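You operate a simulated robot arm through the tools that you are given. There is no shell and no other tool.

Carry out the task below with a simulated robot arm. There is one attempt and no reset: what you move stays moved.

JOB
Swap the eyelet on the post for the size on the card, then wind 20 m.
Fine: the old eyelet goes into the free ring.
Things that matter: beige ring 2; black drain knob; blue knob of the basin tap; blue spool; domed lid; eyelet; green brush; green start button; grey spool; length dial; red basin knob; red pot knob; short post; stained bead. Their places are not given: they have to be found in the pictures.

The check looks at the end state, three seconds after you hand in, the way a careful person would. Anything else that was tipped, shoved, dropped, spilled or broken makes it a failure.

ROBOT AND FRAMES
A 6-joint arm with a two-finger parallel gripper, fixed in place. Base frame: the origin is at the foot of the arm, x ahead of it, y to its left, z up; the work surface is at about z = 0. Readings come in mm, rad, newtons and seconds.
With the tool pointing down near the work surface it reaches from about 180 to 460 mm from the base axis. Its first joint turns from -1.222 to 1.222 rad. Payload 1.9 kg.
The TCP is the grasp point between the finger pads, 23 mm short of the fingertips. In the tool frame z runs along the fingers and y along their closing line. Largest opening 94 mm; finger width 38, thickness 10; the body of the gripper, 54 by 96 mm, starts 39 mm behind the TCP.
Orientation is that of the tool frame in the base frame, as a unit quaternion [w, x, y, z]. With the fingers straight down and closing along the base's y, the tool's x points along the base's -x, its y along +y and its z along -z.

CONTROLS
- The arm moves only by the tool arm_command. Its argument "steps" is a list of rows, each a list of 7 numbers: the shift along the tool's x, y, z in mm, then the turn, a rotation vector about the tool's x, y, z in rad, then the finger opening in mm, from 0 to 94. In form: [[x, y, z, wx, wy, wz, claw], ...]. A call has 1 to 20 rows; each row shifts and turns the commanded pose from where the row before left it, along the tool's axes as they then stand. Rows are played at 5 a second. More than 50 mm and 0.15 rad between two rows, or a gripper value outside its range, and nothing of the call is played. A pose out of reach is approached as far as the arm can. The call stops where the force on the tool passes 40 N (or 10 N more than at its start, if that is more) or the arm is blocked; 0.2 s more then pass. Each finger travels about 108 mm/s and halts on what it meets, pressing with about 44 N; the grip force reading is that of the motor and also rises with nothing between the fingers. The clock runs only during rows and for 0.2 s after the last one: add rows that do not move to give the fingers time. It gives the time, the measured TCP pose, the force on the tool (base axes), the opening and the grip force at its end, in the units of the frame above (readings bear some noise), with the torque about the TCP (base axes, N m) and any sound that the robot's microphone picked up.
- Cameras (640 x 400 px; columns grow to the right, rows downward): "scene" is fixed at [35.7, 299.6, 430.7]; the picture's right is [-0.91, -0.41, 0.00], its down [-0.21, 0.47, -0.86] and it looks along [0.35, -0.78, -0.52] (base axes); focal length 239 px, centre (320, 200). "wrist" rides on the gripper at [87, 16, -74] in the tool frame; the picture's right is [-0.18, 0.98, 0.00], its down [-0.58, -0.11, -0.81] and it looks along [-0.79, -0.15, 0.59] (tool axes); focal length 243 px, centre (320, 200).
- camera(camera): a new picture of that camera. No time passes.
- pixel_to_xyz(camera, pixels): there is no depth. For up to 12 entries [column, row, z] of the newest picture of that camera ("zoom" is the newest enlarged one), the place [x, y] in the base frame at which the ray of that pixel passes the height z, good to about 2 mm. No time passes.
- close_up(camera, box): a new picture of the part [left, top, right, bottom] of that camera's present view, enlarged. No time passes.
- hand_in(): hands the job in; it is judged then, once.

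Unless the task says otherwise, let go and move clear before handing in.

The tools are called after "Emit:" as name(argument=value, ...) on one line, values as JSON. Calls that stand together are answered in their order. arm_command: Moves the arm, as the interface text tells. Its arguments: {"type":"object","properties":{"steps":{"type":"array"}},"required":["steps"]} The other tools are called the same way: camera (camera) takes a picture; pixel_to_xyz (camera, pixels) gives the place at which the rays of pixels pass given heights; close_up (camera, box) takes an enlarged picture of a part of a camera's view; hand_in () hands the job in.

At the start:

```text
clock: 0.0
tcp_pos: [326.3, -0.0, 333.2]
tcp_rot: [0.001, 0.001, 1.0, 0.0]
ft_force: [-0.7, 0.3, 0.6]
ft_torque: [0.01, 0.01, 0.01]
width: 94.0
grip_force: 0.1
```

scene: 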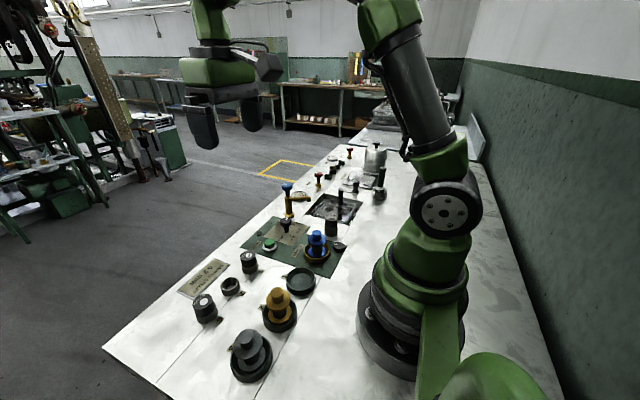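
wrist: 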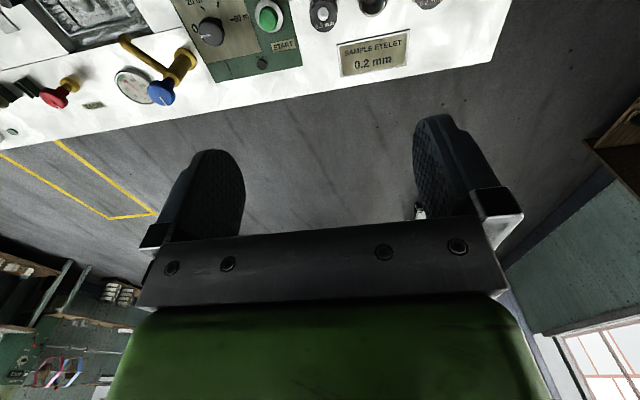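

The scene picture shows the bench with a card near (203,278), eyelet stands around (205,308), (231,287), (249,262), spools and a control panel near (290,245). I'll take enlarged pictures to read labels before moving.

Emit:
close_up(camera="scene", box=[170, 230, 330, 330])

Emit:
close_up(camera="scene", box=[230, 180, 390, 280])

Emit:
close_up(camera="scene", box=[290, 130, 420, 211])

Emit:
close_up(camera="scene", box=[170, 280, 350, 392])

Emit:
close_up(camera="wrist", box=[0, 0, 240, 150])

Emit:
close_up(camera="wrist", box=[180, 0, 500, 110])

```text
4.00 times, centred on (250, 280) of scene
```

zoom: 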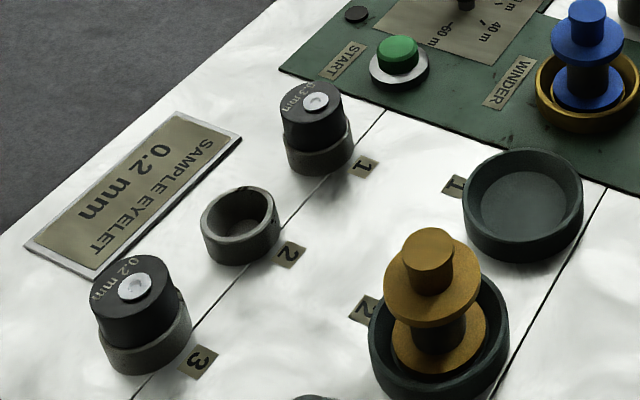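

```text
4.00 times, centred on (310, 230) of scene
```

zoom: 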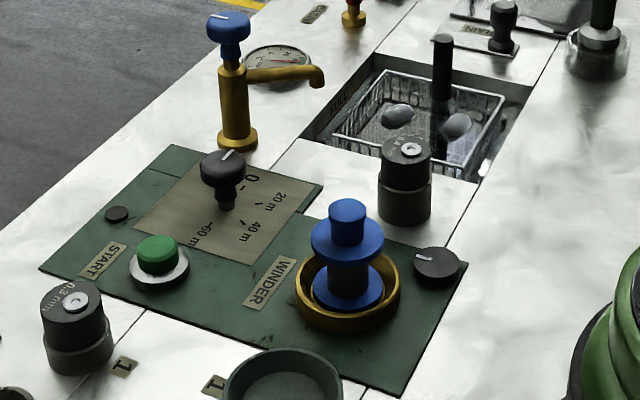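

```text
4.92 times, centred on (355, 170) of scene
```

zoom: 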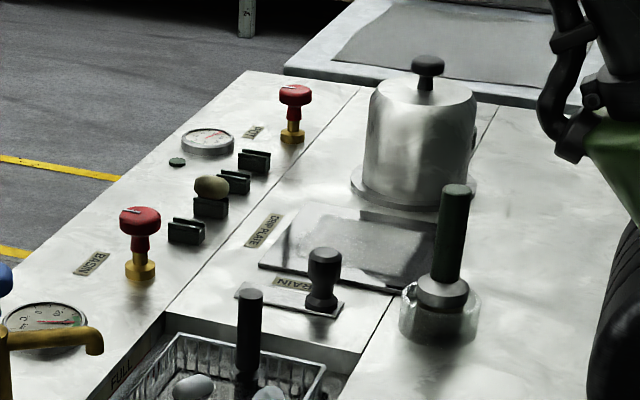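

```text
3.56 times, centred on (260, 336) of scene
```

zoom: 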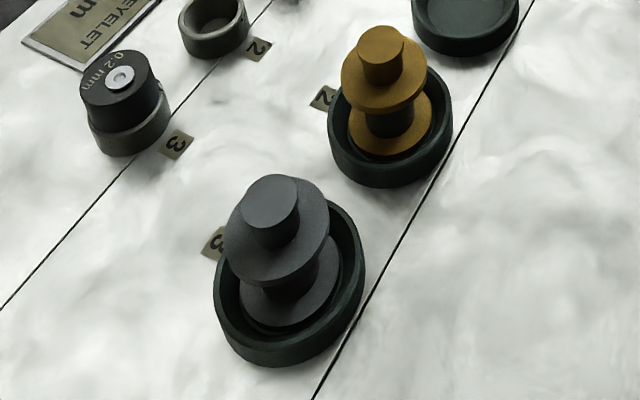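

```text
2.67 times, centred on (120, 75) of wrist
```

zoom: 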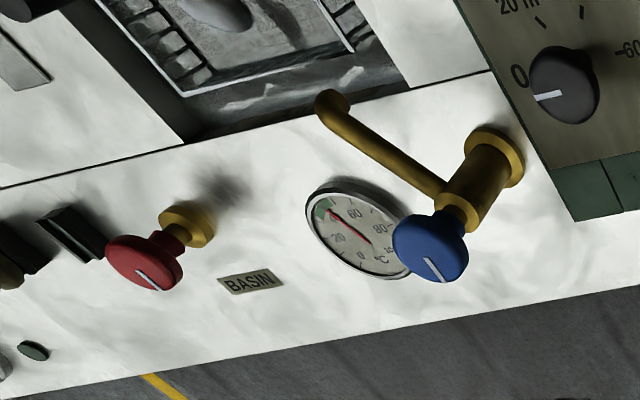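

```text
2.00 times, centred on (340, 55) of wrist
```

zoom: 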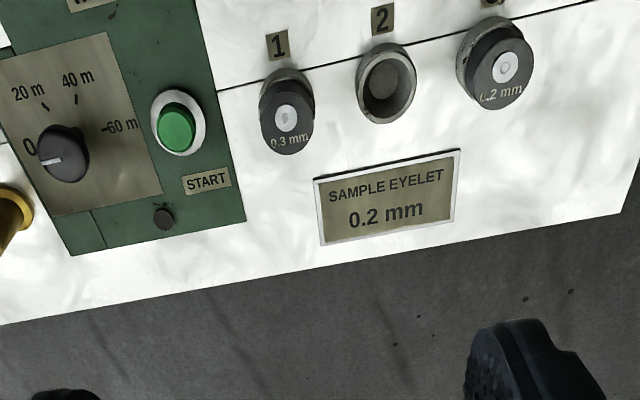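

The card reads 0.2 mm; ring 3 holds the 0.2 mm eyelet, ring 2 is free, ring 1 holds 0.3 mm, and the post (scene about (331,230)) carries another one. I'll locate these in the base frame at several heights.

Emit:
camera(camera="scene")

Emit:
pixel_to_xyz(camera="scene", pixels=[[331, 235, 0], [332.7, 217.3, 40], [332.7, 217.3, 50], [249.5, 271, 0], [249, 255.3, 30], [230, 292, 0], [229.7, 283, 20], [206.5, 320, 0], [203.3, 302, 30], [286, 221, 30], [269.5, 243, 20], [317, 255, 0]])

Emit:
pixel_to_xyz(camera="wrist", pixels=[[322.5, 14, 0], [322.5, 14, 35], [372, 3, 0], [372, 3, 15], [432, -12, 35], [210, 32, 0], [210, 32, 30], [268, 14, 0], [268, 14, 20], [375, 52, 0], [189, 7, 0]])

```text
taken
```

scene: 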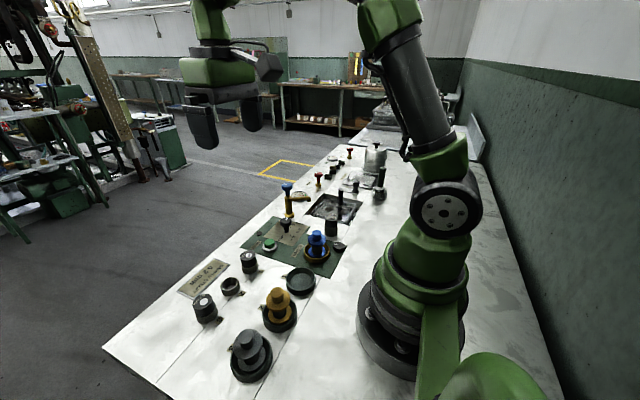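

```text
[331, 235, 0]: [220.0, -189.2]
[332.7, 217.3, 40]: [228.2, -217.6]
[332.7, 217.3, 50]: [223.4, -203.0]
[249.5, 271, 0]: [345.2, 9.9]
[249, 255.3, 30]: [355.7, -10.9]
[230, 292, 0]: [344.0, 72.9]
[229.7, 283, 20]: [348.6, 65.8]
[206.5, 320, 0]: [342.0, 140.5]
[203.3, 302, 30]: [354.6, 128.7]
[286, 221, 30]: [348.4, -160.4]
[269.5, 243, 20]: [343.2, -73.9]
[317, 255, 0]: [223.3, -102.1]
```

```text
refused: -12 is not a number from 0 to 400
```

The scene rays put the eyelet rings near x≈345, y≈10/70/140 and the post near (220,-190). I'll cross-check with the wrist picture rays.

Emit:
pixel_to_xyz(camera="wrist", pixels=[[322.5, 14, 0], [322.5, 14, 35], [372, 5, 0], [372, 5, 15], [430, 0, 35], [210, 32, 0], [210, 32, 30], [268, 14, 0], [268, 14, 20], [375, 52, 0], [189, 7, 0]])

Emit:
arm_command(steps=[[30, 0, 0, 0, 0, 0, 94], [30, 0, 0, 0, 0, 0, 94], [30, 0, 0, 0, 0, 0, 94], [10, 10, 0, 0, 0, 0, 94], [0, 20, 0, 0, 0, 0, 94], [0, 20, 0, 0, 0, 0, 94]])

```text
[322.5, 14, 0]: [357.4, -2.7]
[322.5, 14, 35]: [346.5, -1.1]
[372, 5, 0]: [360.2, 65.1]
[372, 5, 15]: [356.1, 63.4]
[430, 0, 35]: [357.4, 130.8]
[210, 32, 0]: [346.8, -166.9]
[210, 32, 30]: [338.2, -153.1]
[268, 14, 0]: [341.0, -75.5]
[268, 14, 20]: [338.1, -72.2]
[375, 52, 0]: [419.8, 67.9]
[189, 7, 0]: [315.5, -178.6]
```

```text
clock: 1.4
tcp_pos: [225.9, 49.2, 334.3]
tcp_rot: [0.001, 0.002, 1.0, 0.0]
ft_force: [0.8, 0.2, -0.1]
ft_torque: [0.02, -0.02, 0.0]
width: 94.2
grip_force: 0.1
```

The arm moved back to about (226,49,334); the wrist camera should now look down on the eyelet rings. I'll take its picture.

Emit:
camera(camera="wrist")

Emit:
camera(camera="scene")

```text
taken
```

wrist: 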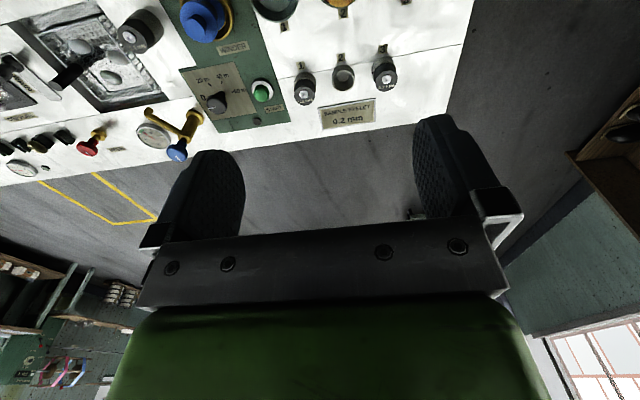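

```text
taken
```

scene: 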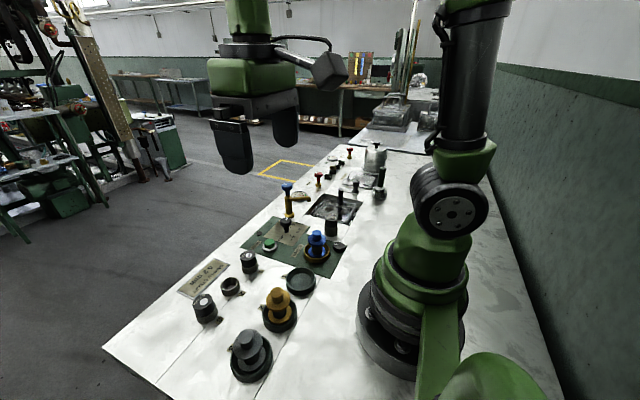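

Emit:
close_up(camera="wrist", box=[240, 0, 480, 150])

Emit:
close_up(camera="wrist", box=[90, 0, 300, 131])

Emit:
close_up(camera="wrist", box=[0, 0, 210, 190])

```text
2.67 times, centred on (360, 75) of wrist
```

zoom: 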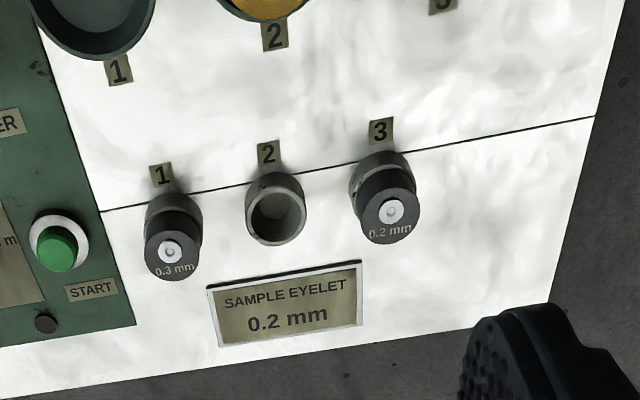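

```text
3.05 times, centred on (195, 66) of wrist
```

zoom: 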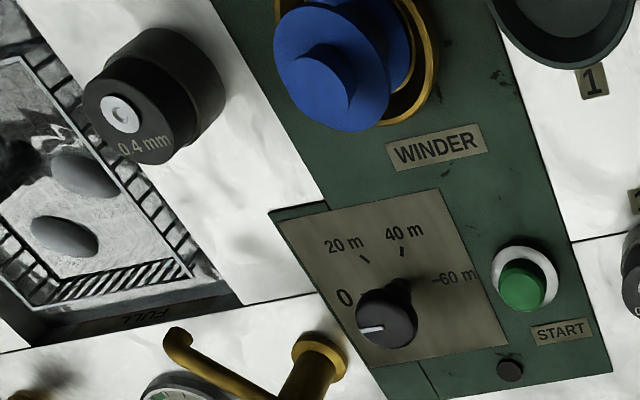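

```text
2.11 times, centred on (105, 95) of wrist
```

zoom: 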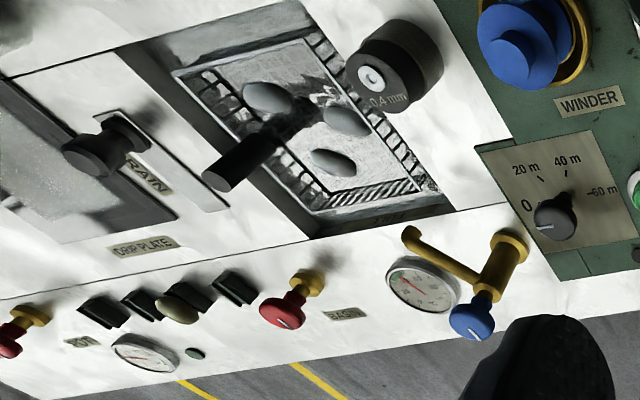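

The pictures now show the post eyelet marked 0.4 mm (wrist about (130,38)), the dial at 0 with marks 0/20/40/60 (dial at wrist (217,105)), and start button at (261,95). I'll triangulate the heights of the eyelet tops, ring 2, dial and button.

Emit:
pixel_to_xyz(camera="wrist", pixels=[[386.6, 79.1, 20], [386.6, 79.1, 40], [344.2, 81, 0], [344.2, 81, 20], [130, 37.7, 40], [130, 37.7, 60], [216.6, 105.6, 20], [216.6, 105.6, 40], [222.2, 93.5, 0], [261.3, 95.1, 10], [261.3, 95.1, 30], [304.1, 94.5, 40]])

Emit:
pixel_to_xyz(camera="scene", pixels=[[203.5, 301.75, 20], [203.5, 301.75, 40], [230, 283.25, 0], [230, 283.25, 20], [332.5, 217.5, 40], [332.5, 217.5, 60], [285.5, 221.8, 20], [285.5, 221.8, 40], [286.8, 231.8, 0], [269.5, 242, 10], [269.5, 242, 30], [249, 255.5, 40]])

```text
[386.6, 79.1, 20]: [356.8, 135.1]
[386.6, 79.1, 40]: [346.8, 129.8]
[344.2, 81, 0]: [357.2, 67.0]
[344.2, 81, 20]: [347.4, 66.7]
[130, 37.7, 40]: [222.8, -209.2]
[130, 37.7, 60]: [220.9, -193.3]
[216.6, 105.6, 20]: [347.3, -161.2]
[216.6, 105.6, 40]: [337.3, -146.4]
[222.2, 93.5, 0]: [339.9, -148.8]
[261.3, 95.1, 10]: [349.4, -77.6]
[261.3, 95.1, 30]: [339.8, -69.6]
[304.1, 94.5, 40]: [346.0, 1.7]
```

```text
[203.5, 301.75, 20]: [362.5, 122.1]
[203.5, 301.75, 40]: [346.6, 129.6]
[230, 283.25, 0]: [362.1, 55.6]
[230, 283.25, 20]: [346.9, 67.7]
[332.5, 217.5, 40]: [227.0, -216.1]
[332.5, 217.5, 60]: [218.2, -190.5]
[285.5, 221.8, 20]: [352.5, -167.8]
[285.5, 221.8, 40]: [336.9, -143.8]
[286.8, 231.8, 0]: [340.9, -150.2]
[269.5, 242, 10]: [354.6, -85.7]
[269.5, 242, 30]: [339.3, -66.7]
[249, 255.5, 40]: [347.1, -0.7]
```

Triangulation: eyelet tops in rings at z≈40 (ring 3 at (347,130), ring 1 at (346,1)), empty ring 2 rim z≈20 at (347,67), post eyelet top z≈53 at (221,-199), dial (340,-150) top≈36, button (341,-71) top≈26. I'll move above the post for a better look.

Emit:
arm_command(steps=[[0, -40, 0, 0, 0, 0, 94], [0, -40, 0, 0, 0, 0, 94], [0, -40, 0, 0, 0, 0, 94], [0, -40, 0, 0, 0, 0, 94], [0, -40, 0, 0, 0, 0, 94], [0, -40, 20, 0, 0, 0, 94], [5, -8, 30, 0, 0, 0, 94], [0, 0, 30, 0, 0, 0, 94], [0, 0, 30, 0, 0, 0, 94], [0, 0, 0, 0, 0, 0, 94]])

Emit:
camera(camera="wrist")

Emit:
camera(camera="scene")

```text
clock: 3.6
tcp_pos: [220.8, -197.7, 224.9]
tcp_rot: [0.0, 0.001, 1.0, 0.0]
ft_force: [-1.4, 1.8, -0.4]
ft_torque: [0.0, 0.05, -0.02]
width: 94.2
grip_force: 0.1
```

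```text
taken
```

wrist: 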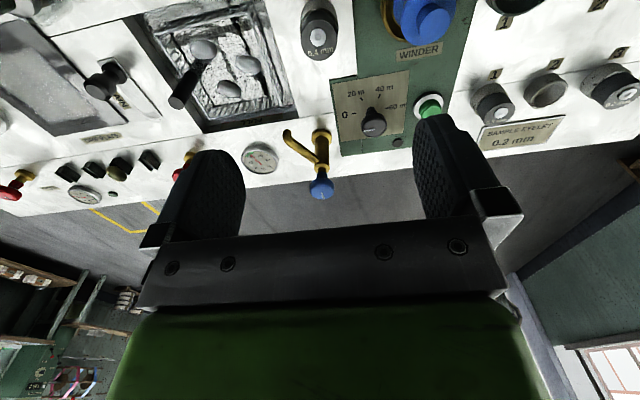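

```text
taken
```

scene: 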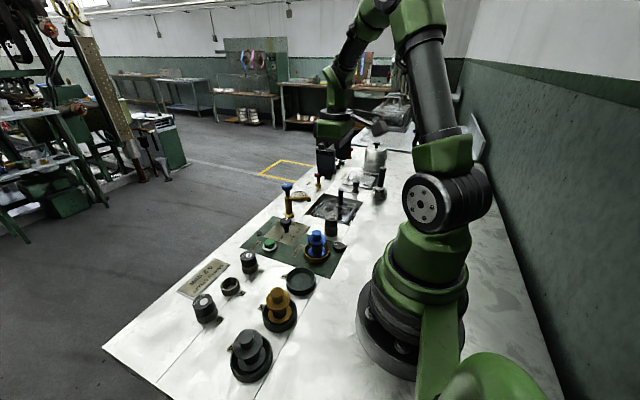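

The post eyelet now shows at wrist (322,35) with the basin to its left, and the dial at (374,120). I'll enlarge these areas.

Emit:
close_up(camera="wrist", box=[240, 0, 400, 100])

Emit:
close_up(camera="wrist", box=[320, 50, 464, 140])

Emit:
close_up(camera="scene", box=[300, 190, 364, 255])

Emit:
close_up(camera="wrist", box=[0, 0, 240, 210])

```text
4.00 times, centred on (320, 50) of wrist
```

zoom: 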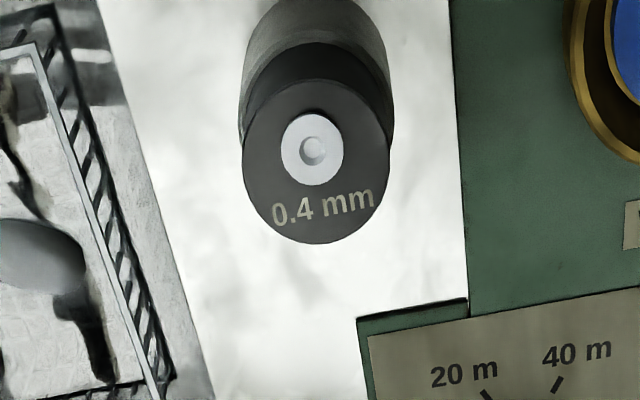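

```text
4.44 times, centred on (392, 95) of wrist
```

zoom: 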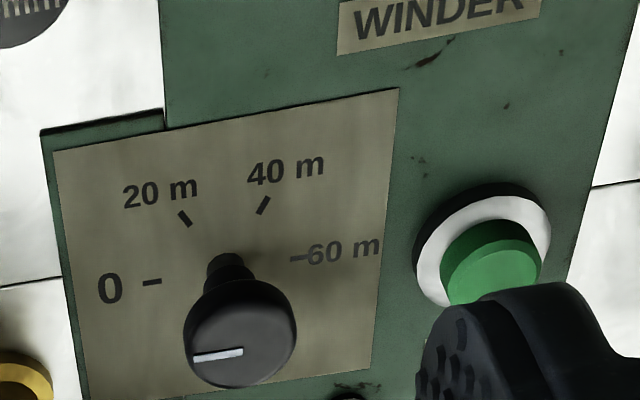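

```text
6.15 times, centred on (332, 222) of scene
```

zoom: 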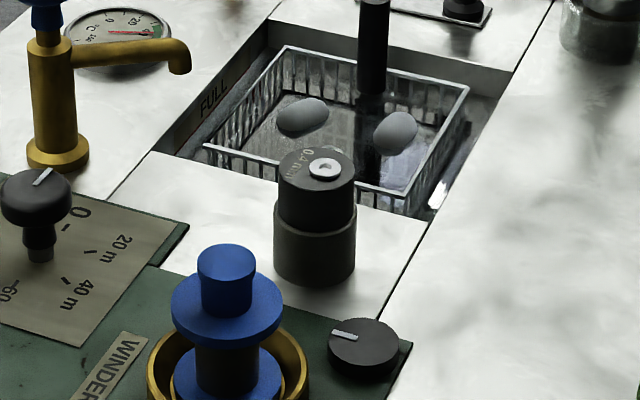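

```text
1.90 times, centred on (120, 105) of wrist
```

zoom: 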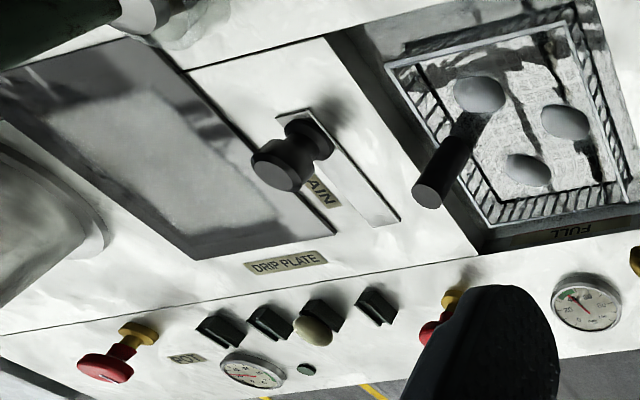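

The post eyelet (0.4 mm, about 33 mm wide) sits in a slightly wider post; the basin handle stands to its left. I'll triangulate the obstacles around the post (basin handle top at wrist (225,101), scene (341,190); blue spool) and refine the post eyelet.

Emit:
pixel_to_xyz(camera="wrist", pixels=[[225, 101, 40], [225, 101, 80], [318.5, 37.5, 45], [318.5, 37.5, 55], [425, 20, 50], [425, 20, 80], [374, 131, 36], [374, 131, 30], [142, 90, 20], [142, 90, 50], [376, 109, 0]])

Emit:
pixel_to_xyz(camera="scene", pixels=[[340.7, 189.5, 40], [340.7, 189.5, 80], [332.6, 217.4, 45], [332.6, 217.4, 55], [317, 232, 50], [317, 232, 80], [285.5, 221.8, 36], [285.5, 221.8, 30], [355.8, 182, 20], [355.8, 182, 50], [332, 236, 0]])

```text
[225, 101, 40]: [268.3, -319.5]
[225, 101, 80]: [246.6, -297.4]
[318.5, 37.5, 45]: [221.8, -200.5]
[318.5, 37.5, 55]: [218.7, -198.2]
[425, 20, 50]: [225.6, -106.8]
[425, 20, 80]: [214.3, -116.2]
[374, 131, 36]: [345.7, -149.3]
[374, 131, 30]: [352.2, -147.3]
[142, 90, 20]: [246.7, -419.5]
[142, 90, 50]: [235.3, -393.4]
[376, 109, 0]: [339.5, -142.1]
```

```text
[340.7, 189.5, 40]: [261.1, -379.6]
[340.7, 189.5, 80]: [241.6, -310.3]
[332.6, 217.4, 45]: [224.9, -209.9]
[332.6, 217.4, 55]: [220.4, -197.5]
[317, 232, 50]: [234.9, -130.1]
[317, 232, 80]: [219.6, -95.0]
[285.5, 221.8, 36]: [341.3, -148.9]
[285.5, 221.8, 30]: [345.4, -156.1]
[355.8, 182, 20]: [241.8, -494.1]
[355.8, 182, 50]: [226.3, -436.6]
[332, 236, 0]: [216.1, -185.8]
```

The post eyelet top is at about (220,-199,53.5), with the basin handle 95 mm away at (242,-294). I'll lower to z≈110 with a 64 mm opening and check alignment.

Emit:
arm_command(steps=[[0.8, -1.3, 30, 0, 0, 0, 64], [0, 0, 30, 0, 0, 0, 64], [0, 0, 30, 0, 0, 0, 64], [0, 0, 25, 0, 0, 0, 64], [0, 0, 0, 0, 0, 0, 64], [0, 0, 0, 0, 0, 0, 64]])

Emit:
camera(camera="wrist")

Emit:
close_up(camera="wrist", box=[240, 50, 400, 150])

```text
clock: 5.0
tcp_pos: [220.2, -199.2, 108.4]
tcp_rot: [0.0, 0.003, 1.0, 0.0]
ft_force: [0.0, -0.6, 0.3]
ft_torque: [0.02, 0.02, 0.02]
width: 63.7
grip_force: 0.2
```

```text
taken
```

wrist: 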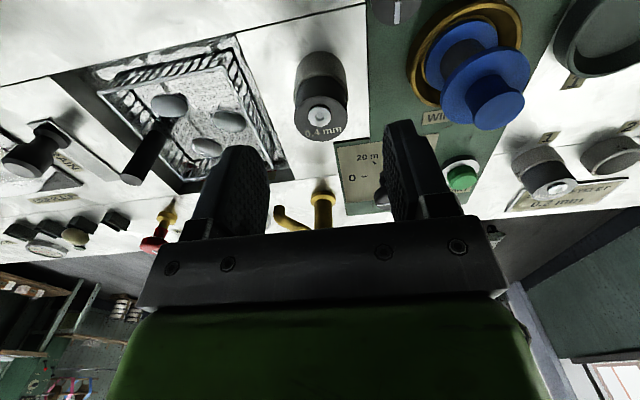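

```text
4.00 times, centred on (320, 100) of wrist
```

zoom: 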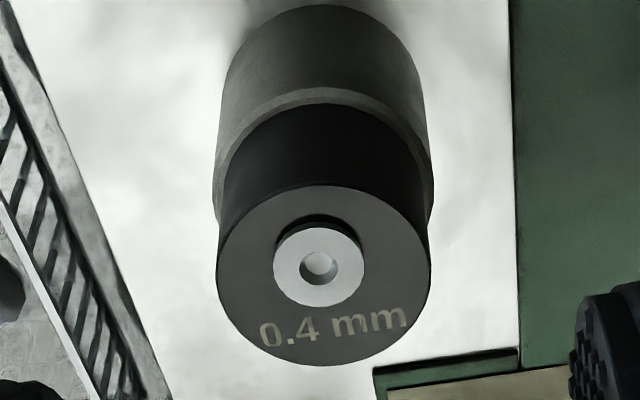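

The eyelet on the post is seen end-on with its white washer at wrist (319.8,116.5) and dark face centre at (321,118.8). I'll triangulate against the earlier rays.

Emit:
pixel_to_xyz(camera="wrist", pixels=[[319.75, 116.5, 50], [319.75, 116.5, 55], [321, 118.75, 48], [321, 118.75, 53], [294.25, 117.5, 50], [347.75, 117.5, 50], [294, 98, 30], [348, 98, 30]])

Emit:
close_up(camera="scene", box=[310, 200, 358, 245])

```text
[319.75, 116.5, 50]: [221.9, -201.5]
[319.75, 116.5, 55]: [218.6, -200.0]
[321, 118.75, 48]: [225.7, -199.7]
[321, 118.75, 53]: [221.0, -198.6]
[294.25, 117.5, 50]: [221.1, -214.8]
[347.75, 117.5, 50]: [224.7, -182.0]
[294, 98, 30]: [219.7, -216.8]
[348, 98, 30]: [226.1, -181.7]
```

```text
8.89 times, centred on (334, 222) of scene
```

zoom: 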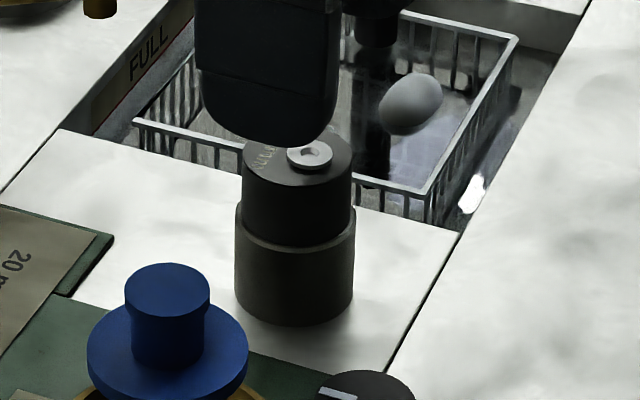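

The post top is at about z≈29 and the eyelet body spans roughly 29–50. I'll go down to TCP z≈57 (fingertips z≈34) and stop to check before closing.

Emit:
arm_command(steps=[[-0.9, 0, 15, 0, 0, 0, 64], [0, 0, 15, 0, 0, 0, 64], [0, 0, 12, 0, 0, 0, 64], [0, 0, 9, 0, 0, 0, 64], [0, 0, 0, 0, 0, 0, 64], [0, 0, 0, 0, 0, 0, 64]])

Emit:
camera(camera="wrist")

Emit:
close_up(camera="scene", box=[300, 190, 364, 245])

```text
clock: 6.4
tcp_pos: [221.9, -197.5, 57.6]
tcp_rot: [0.002, 0.002, 1.0, 0.0]
ft_force: [0.3, 0.7, 1.0]
ft_torque: [0.01, -0.04, -0.03]
width: 64.2
grip_force: 0.0
```

```text
taken
```

wrist: 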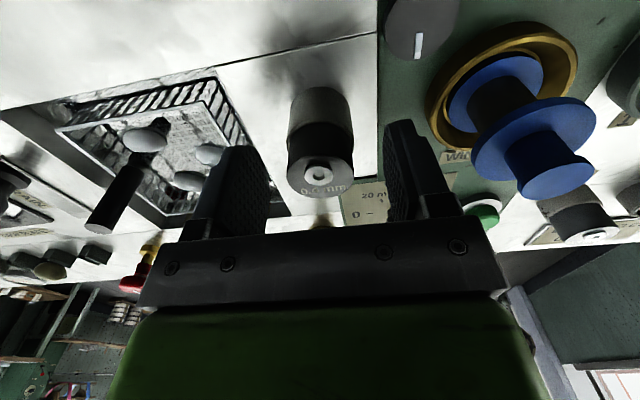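

```text
7.27 times, centred on (332, 218) of scene
```

zoom: 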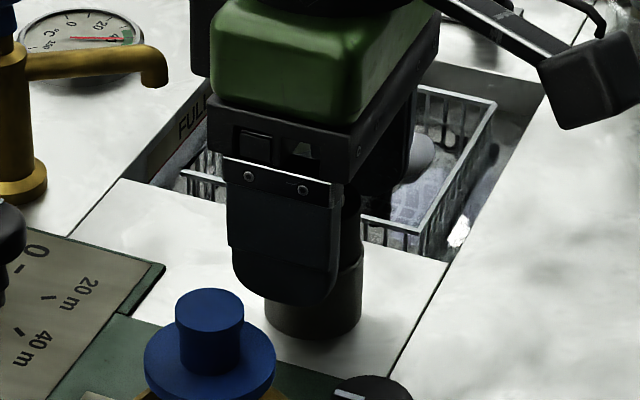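

Fingers straddle the eyelet symmetrically (eyelet at wrist (320,172) between fingers), force ≈1 N. I'll close on it.

Emit:
arm_command(steps=[[0, 0, 0, 0, 0, 0, 50], [0, 0, 0, 0, 0, 0, 40], [0, 0, 0, 0, 0, 0, 34], [0, 0, 0, 0, 0, 0, 26], [0, 0, 0, 0, 0, 0, 20], [0, 0, 0, 0, 0, 0, 20]])

Emit:
camera(camera="wrist")

Emit:
close_up(camera="wrist", box=[240, 80, 400, 230])

```text
clock: 7.8
tcp_pos: [222.5, -199.7, 58.7]
tcp_rot: [0.001, 0.002, 1.0, 0.0]
ft_force: [0.5, -0.5, 2.7]
ft_torque: [-0.07, 0.0, -0.04]
width: 31.7
grip_force: 43.8
```

```text
taken
```

wrist: 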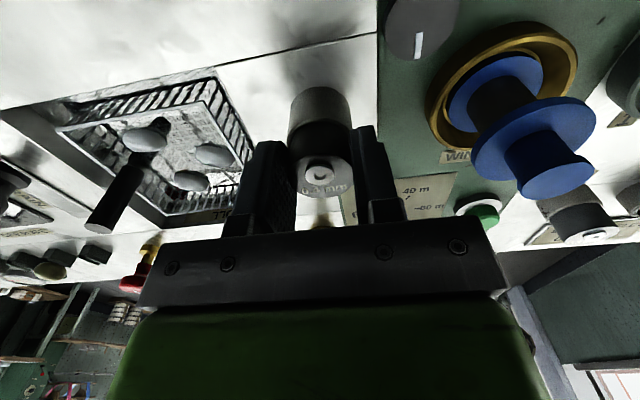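

```text
2.67 times, centred on (320, 155) of wrist
```

zoom: 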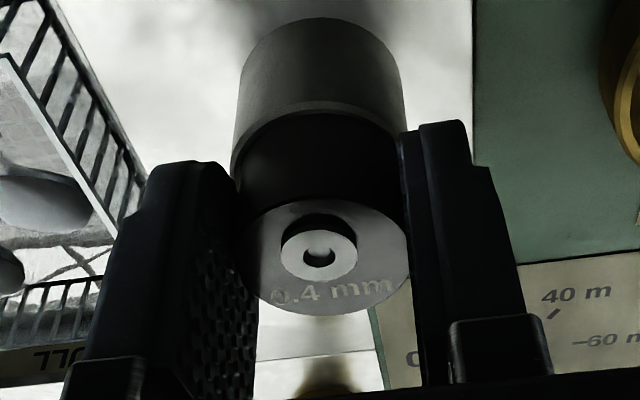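

The eyelet is gripped (opening 31.7 mm, 43.8 N). I'll lift slowly.

Emit:
arm_command(steps=[[0, 0, -4, 0, 0, 0, 20], [0, 0, -4, 0, 0, 0, 20], [0, 0, -6, 0, 0, 0, 20], [0, 0, -10, 0, 0, 0, 20], [0, 0, -15, 0, 0, 0, 20], [0, 0, -20, 0, 0, 0, 20], [0, 0, 0, 0, 0, 0, 20]])

Emit:
camera(camera="wrist")

Emit:
close_up(camera="wrist", box=[240, 60, 400, 210])

Emit:
close_up(camera="scene", box=[300, 180, 364, 245])

```text
clock: 9.4
tcp_pos: [222.1, -198.9, 117.3]
tcp_rot: [-0.001, 0.0, 1.0, 0.0]
ft_force: [1.3, 0.1, 0.2]
ft_torque: [0.03, 0.02, 0.01]
width: 31.6
grip_force: 44.2
```

```text
taken
```

wrist: 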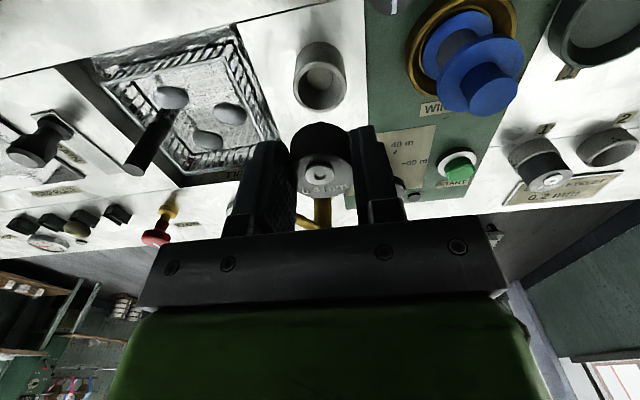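

```text
2.67 times, centred on (320, 135) of wrist
```

zoom: 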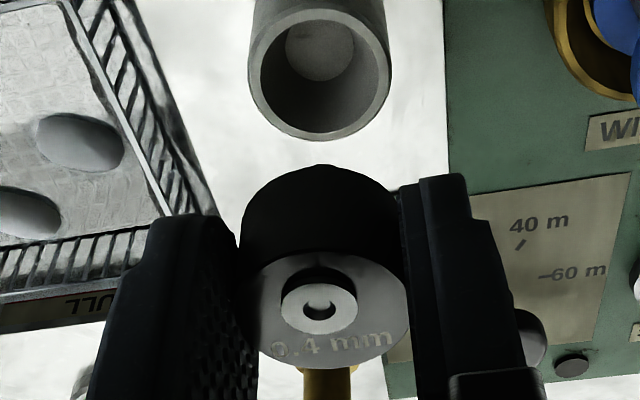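

```text
6.15 times, centred on (332, 212) of scene
```

zoom: 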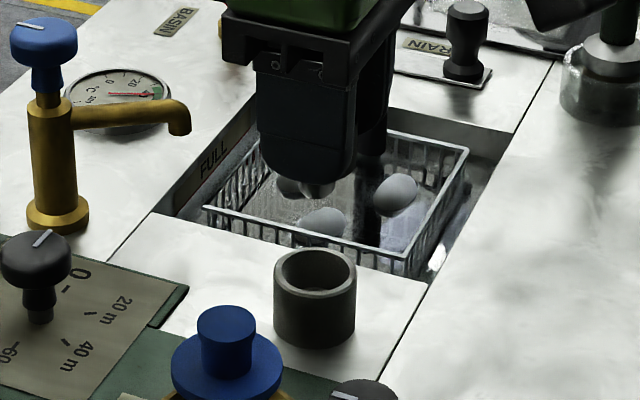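

The 0.4 mm eyelet came out cleanly, leaving the open post cup (rim centre about wrist (320,87)). I'll raise to z≈200 and carry it above ring 2.

Emit:
arm_command(steps=[[0, 0, -40, 0, 0, 0, 20], [0, 0, -43, 0, 0, 0, 20], [-15, 33, 0, 0, 0, 0, 20], [-15, 33, 0, 0, 0, 0, 20], [-15, 33, 0, 0, 0, 0, 20], [-16, 33, 0, 0, 0, 0, 20], [-16, 33, 0, 0, 0, 0, 20], [-16, 33, 0, 0, 0, 0, 20], [-16, 33, 0, 0, 0, 0, 20], [-16, 35, 0, 0, 0, 0, 20], [0, 0, 30, 0, 0, 0, 20], [0, 0, 30, 0, 0, 0, 20], [0, 0, 25, 0, 0, 0, 20], [0, 0, 0, 0, 0, 0, 20], [0, 0, 0, 0, 0, 0, 20]])

Emit:
camera(camera="wrist")

Emit:
close_up(camera="wrist", box=[240, 60, 400, 160])

Emit:
close_up(camera="scene", box=[180, 220, 276, 310])

```text
clock: 12.6
tcp_pos: [345.8, 66.2, 112.1]
tcp_rot: [0.001, 0.002, 1.0, 0.0]
ft_force: [0.3, 0.1, 0.3]
ft_torque: [-0.01, -0.02, -0.01]
width: 31.7
grip_force: 43.6
```

```text
taken
```

wrist: 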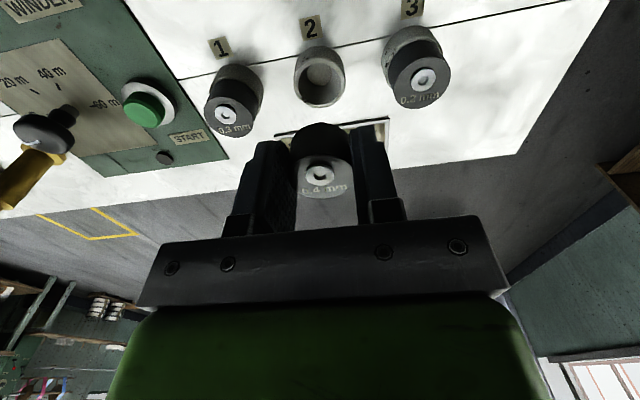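

```text
4.00 times, centred on (320, 110) of wrist
```

zoom: 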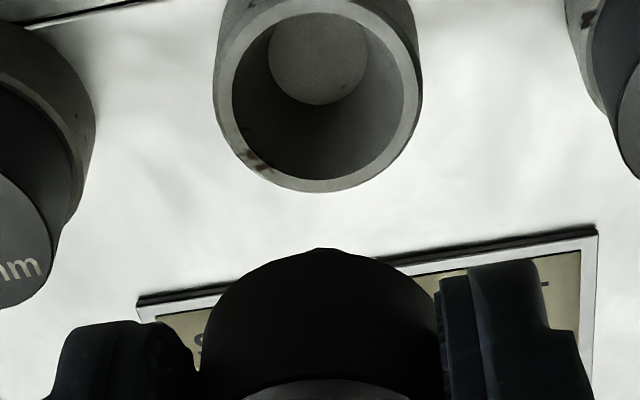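

```text
4.44 times, centred on (228, 265) of scene
```

zoom: 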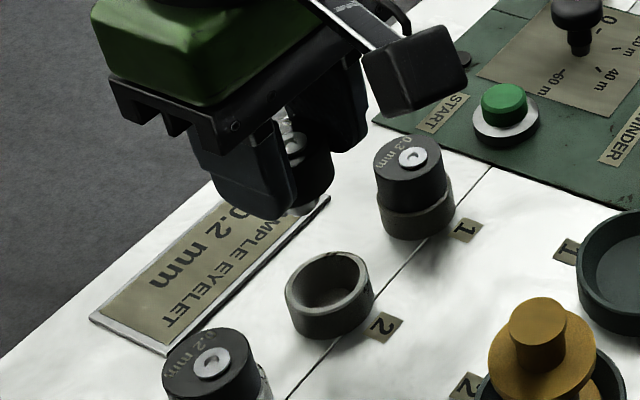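

The eyelet is now above ring 2 (inner rim centre at wrist about (319.5,84)). I'll look closely at the underside of the held eyelet and query ring positions.

Emit:
close_up(camera="scene", box=[218, 238, 266, 274])

Emit:
close_up(camera="wrist", box=[280, 100, 360, 150])

Emit:
pixel_to_xyz(camera="wrist", pixels=[[319.5, 83.75, 20], [319.5, 83.75, 18], [319.5, 83.75, 22], [297.75, 83, 20], [341.25, 83, 20], [319.5, 74.5, 0], [319.5, 74.5, 3]])

Emit:
pixel_to_xyz(camera="scene", pixels=[[229.8, 283.5, 20], [229.8, 283.5, 17], [229.8, 283.5, 23]])

```text
11.11 times, centred on (242, 256) of scene
```

zoom: 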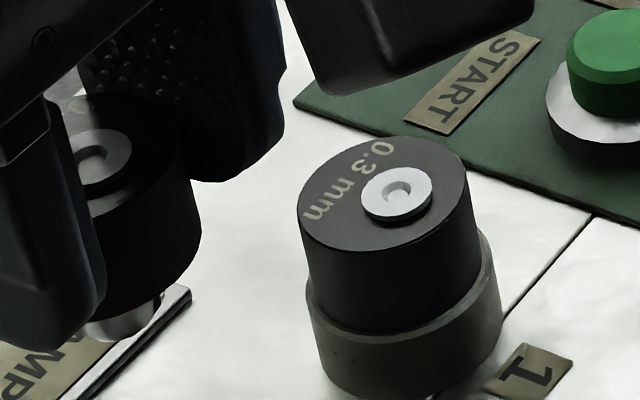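

```text
8.00 times, centred on (320, 125) of wrist
```

zoom: 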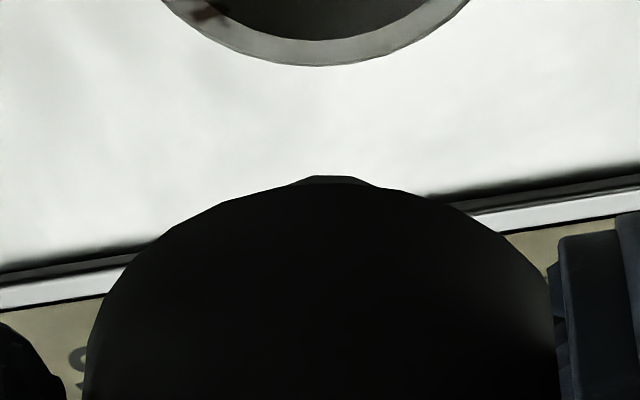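

```text
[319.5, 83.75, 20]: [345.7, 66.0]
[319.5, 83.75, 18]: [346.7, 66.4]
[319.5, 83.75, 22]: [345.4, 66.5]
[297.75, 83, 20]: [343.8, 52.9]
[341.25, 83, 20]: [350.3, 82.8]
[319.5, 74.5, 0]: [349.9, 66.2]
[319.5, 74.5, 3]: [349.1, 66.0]
```

```text
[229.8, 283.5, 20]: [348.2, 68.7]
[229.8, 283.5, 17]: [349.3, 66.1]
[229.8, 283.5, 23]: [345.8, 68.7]
```

Ring 2's centre is about (346.5,66.5), matching the held eyelet's position, and the eyelet has a narrower stub below. I'll lower to z≈66 and check alignment.

Emit:
arm_command(steps=[[0, 0, 15, 0, 0, 0, 20], [0, 0, 15, 0, 0, 0, 20], [0, 0, 10, 0, 0, 0, 20], [0, 0, 8, 0, 0, 0, 20], [0, 0, 0, 0, 0, 0, 20], [0, 0, 0, 0, 0, 0, 20]])

Emit:
camera(camera="wrist")

Emit:
close_up(camera="wrist", box=[260, 80, 380, 155])

Emit:
close_up(camera="scene", box=[206, 256, 254, 300])

```text
clock: 14.0
tcp_pos: [346.7, 65.7, 66.2]
tcp_rot: [0.0, 0.002, 1.0, 0.0]
ft_force: [0.6, 0.2, -0.3]
ft_torque: [0.01, -0.02, -0.01]
width: 31.6
grip_force: 44.2
```

```text
taken
```

wrist: 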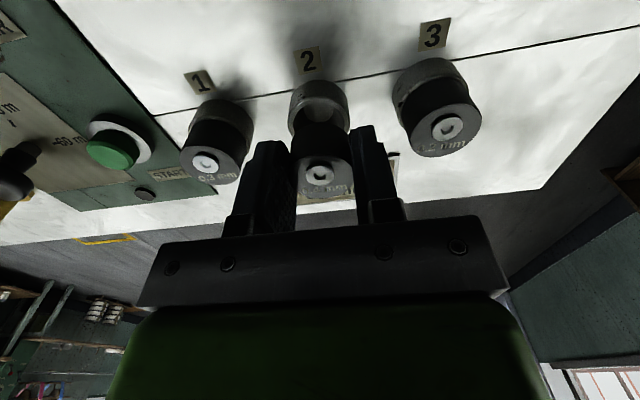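

```text
5.33 times, centred on (320, 118) of wrist
```

zoom: 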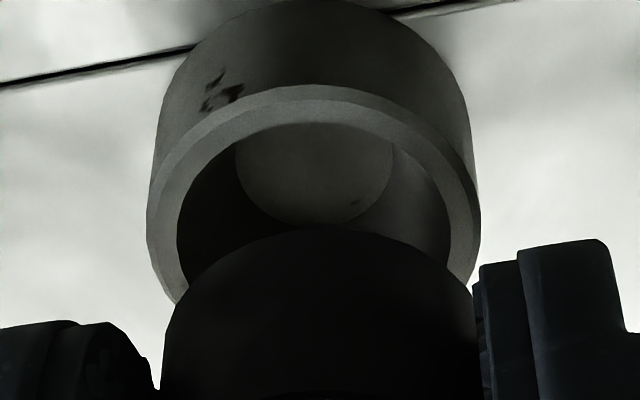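

```text
9.09 times, centred on (230, 278) of scene
```

zoom: 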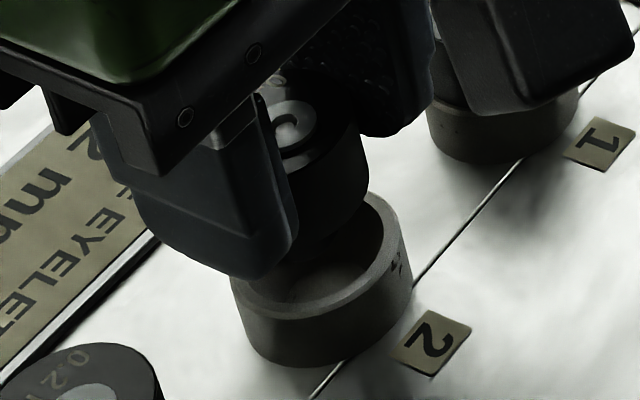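

The ring's conical bore lines up under the eyelet to within about a millimetre (ring centre at wrist about (319,125)). I'll lower further in small steps watching the force.

Emit:
arm_command(steps=[[-0.7, -0.3, 6, 0, 0, 0, 20], [0, 0, 5, 0, 0, 0, 20], [0, 0, 3, 0, 0, 0, 20], [0, 0, 2, 0, 0, 0, 20], [0, 0, 0, 0, 0, 0, 20]])

Emit:
camera(camera="wrist")

Emit:
close_up(camera="wrist", box=[260, 80, 380, 155])

Emit:
close_up(camera="scene", box=[206, 256, 254, 300])

```text
clock: 15.2
tcp_pos: [347.8, 65.8, 50.4]
tcp_rot: [0.001, 0.003, 1.0, 0.0]
ft_force: [-0.5, -0.1, -0.3]
ft_torque: [0.02, 0.0, 0.02]
width: 31.7
grip_force: 43.9
```

```text
taken
```

wrist: 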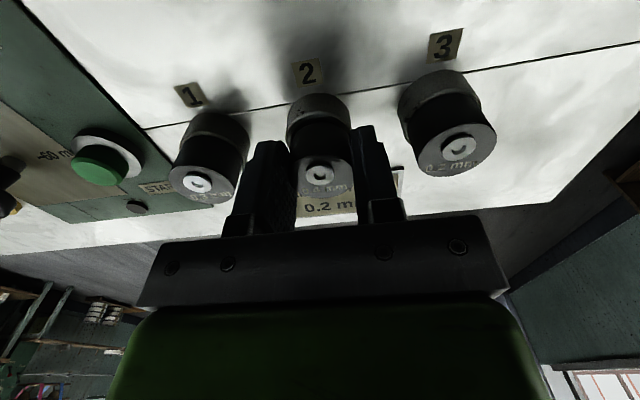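

```text
5.33 times, centred on (320, 118) of wrist
```

zoom: 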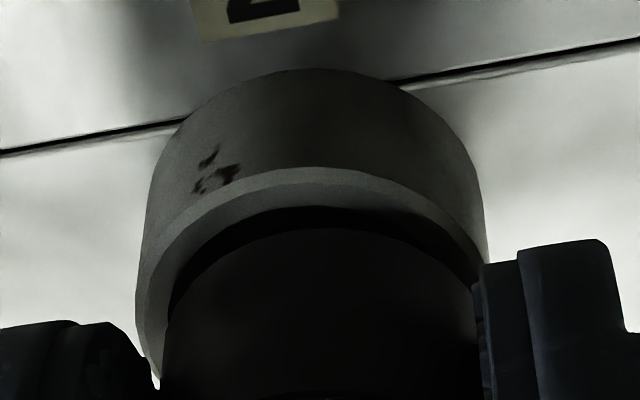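

```text
9.09 times, centred on (230, 278) of scene
```

zoom: 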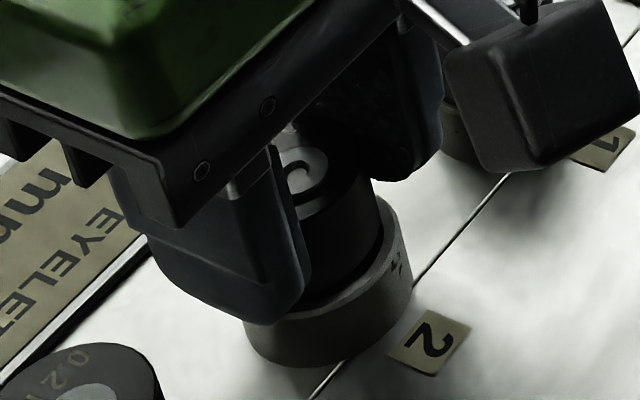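

Force still ≈0 and the eyelet is entering the ring bore, about 0.5 mm right of centre. I'll nudge −0.4 mm in y and keep lowering in 1–1.5 mm steps.

Emit:
arm_command(steps=[[0, -0.4, 1.5, 0, 0, 0, 20], [0, 0, 1.5, 0, 0, 0, 20], [0, 0, 1, 0, 0, 0, 20], [0, 0, 0, 0, 0, 0, 20]])

Emit:
close_up(camera="wrist", box=[260, 80, 380, 155])

Emit:
close_up(camera="scene", box=[206, 256, 254, 300])

```text
clock: 16.2
tcp_pos: [348.8, 65.4, 46.2]
tcp_rot: [0.0, 0.002, 1.0, -0.001]
ft_force: [-0.8, 0.8, -0.5]
ft_torque: [-0.01, 0.0, 0.0]
width: 31.7
grip_force: 44.0
```

```text
5.33 times, centred on (320, 118) of wrist
```

zoom: 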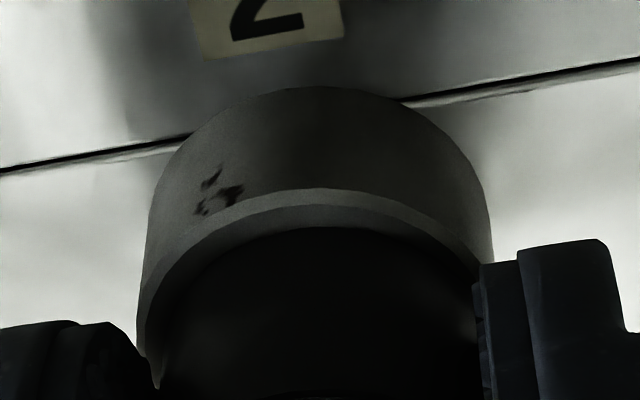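

```text
9.09 times, centred on (230, 278) of scene
```

zoom: 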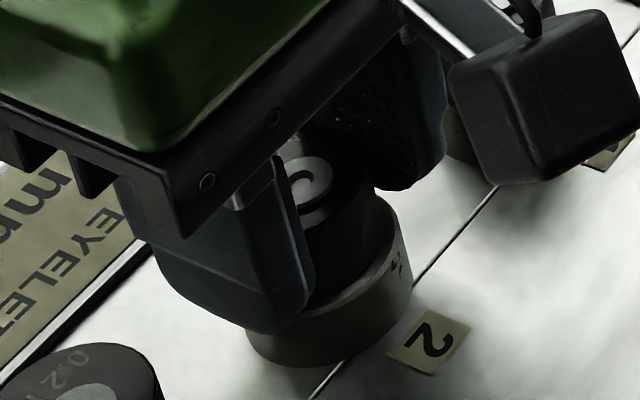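

Still no contact force at z≈46; ring and eyelet look concentric. I'll continue in 0.7–1 mm steps.

Emit:
arm_command(steps=[[0, 0, 1, 0, 0, 0, 20], [0, 0, 0.7, 0, 0, 0, 20], [0, 0, 0.5, 0, 0, 0, 20], [0, 0, 0, 0, 0, 0, 20]])

Emit:
close_up(camera="wrist", box=[260, 80, 380, 155])

Emit:
close_up(camera="scene", box=[206, 256, 254, 300])

```text
clock: 17.2
tcp_pos: [348.0, 65.5, 44.8]
tcp_rot: [0.002, 0.001, 1.0, 0.001]
ft_force: [-6.2, 2.5, 31.0]
ft_torque: [0.03, -0.04, 0.03]
width: 31.3
grip_force: 43.6
```

```text
5.33 times, centred on (320, 118) of wrist
```

zoom: 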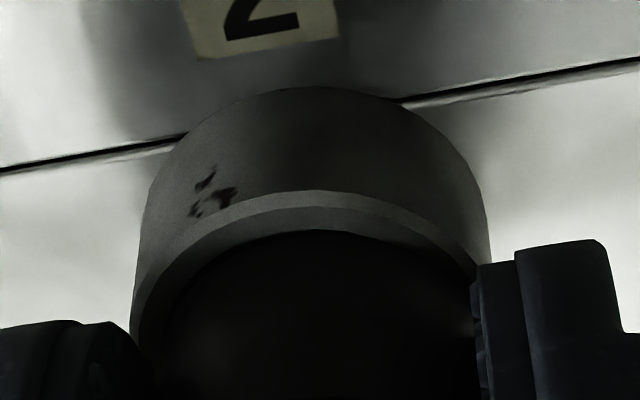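

```text
9.09 times, centred on (230, 278) of scene
```

zoom: 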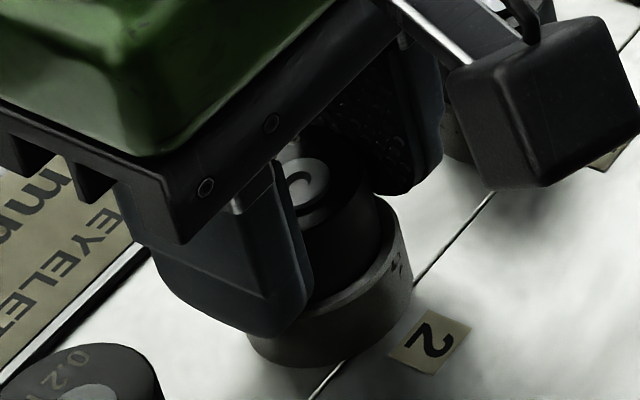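

Contact came at z≈44.5 with 31 N up, about where a seated eyelet is expected. I'll ease up 0.5 mm, relax the small x side force, and read again.

Emit:
arm_command(steps=[[0.4, 0, -0.5, 0, 0, 0, 20], [0, 0, 0, 0, 0, 0, 20]])

```text
clock: 17.8
tcp_pos: [346.6, 64.9, 45.9]
tcp_rot: [0.001, 0.001, 1.0, 0.0]
ft_force: [6.3, 1.2, 14.5]
ft_torque: [-0.02, -0.12, 0.01]
width: 31.1
grip_force: 44.1
```

Side force flipped sign with a 0.4 mm shift, so the eyelet is captured in the ring. I'll centre it (+0.2 mm), ease to near-zero force and open the fingers.

Emit:
arm_command(steps=[[-0.2, 0, -0.3, 0, 0, 0, 20], [0, 0, 0, 0, 0, 0, 20], [0, 0, 0, 0, 0, 0, 33], [0, 0, 0, 0, 0, 0, 36], [0, 0, 0, 0, 0, 0, 42], [0, 0, 0, 0, 0, 0, 50], [0, 0, 0, 0, 0, 0, 50]])

Emit:
close_up(camera="wrist", box=[220, 80, 420, 205])

Emit:
close_up(camera="scene", box=[190, 240, 270, 320])

```text
clock: 19.4
tcp_pos: [347.1, 65.0, 44.9]
tcp_rot: [0.001, 0.002, 1.0, 0.0]
ft_force: [0.3, -0.6, 0.4]
ft_torque: [0.0, 0.02, -0.02]
width: 49.9
grip_force: 0.1
```

```text
3.20 times, centred on (320, 142) of wrist
```

zoom: 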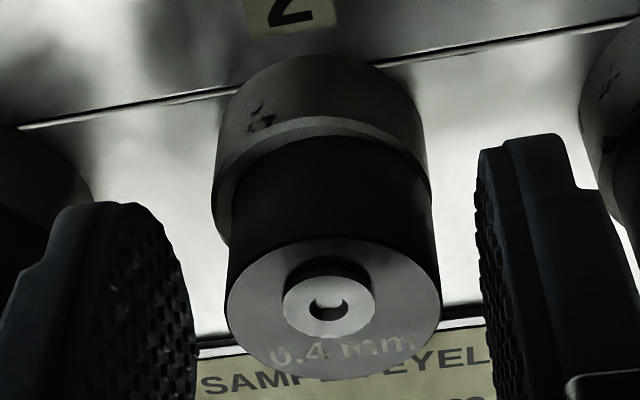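

```text
5.00 times, centred on (230, 280) of scene
```

zoom: 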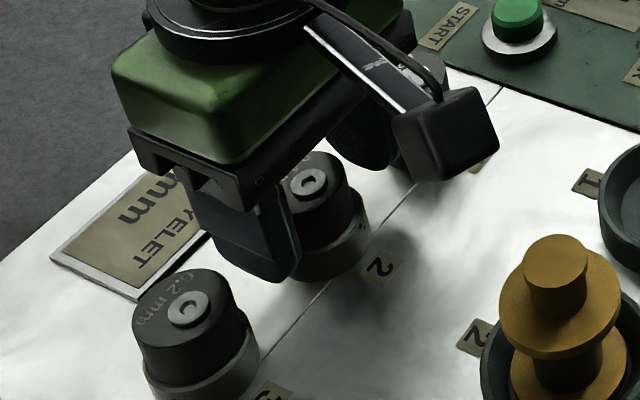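

The 0.4 mm eyelet stands in ring 2 and the fingers are free. I'll rise straight up and compare all three rings.

Emit:
arm_command(steps=[[0, 0, -10, 0, 0, 0, 50], [0, 0, -20, 0, 0, 0, 50], [0, 0, -35, 0, 0, 0, 50], [0, 0, 0, 0, 0, 0, 50]])

Emit:
camera(camera="wrist")

Emit:
close_up(camera="wrist", box=[190, 20, 450, 170])

Emit:
close_up(camera="scene", box=[180, 240, 276, 340])

```text
clock: 20.4
tcp_pos: [347.5, 64.3, 110.1]
tcp_rot: [0.002, 0.0, 1.0, 0.0]
ft_force: [0.4, -0.1, -0.6]
ft_torque: [0.01, -0.02, -0.04]
width: 50.1
grip_force: 0.0
```

```text
taken
```

wrist: 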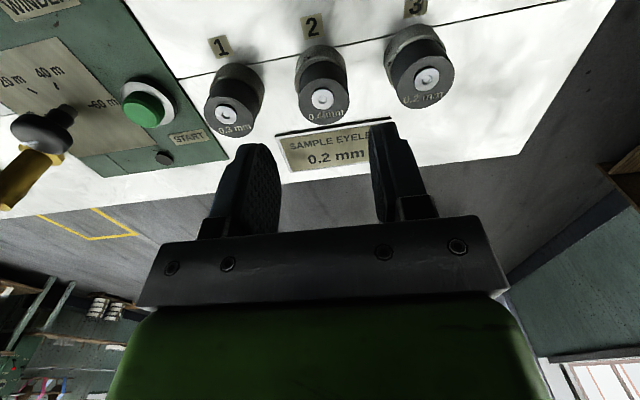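

```text
2.46 times, centred on (320, 95) of wrist
```

zoom: 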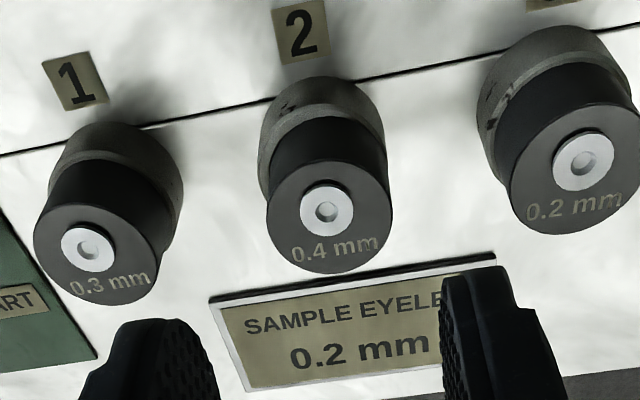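

```text
4.00 times, centred on (228, 290) of scene
```

zoom: 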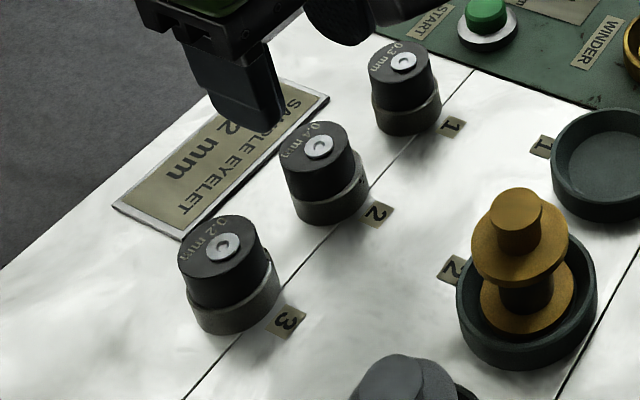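

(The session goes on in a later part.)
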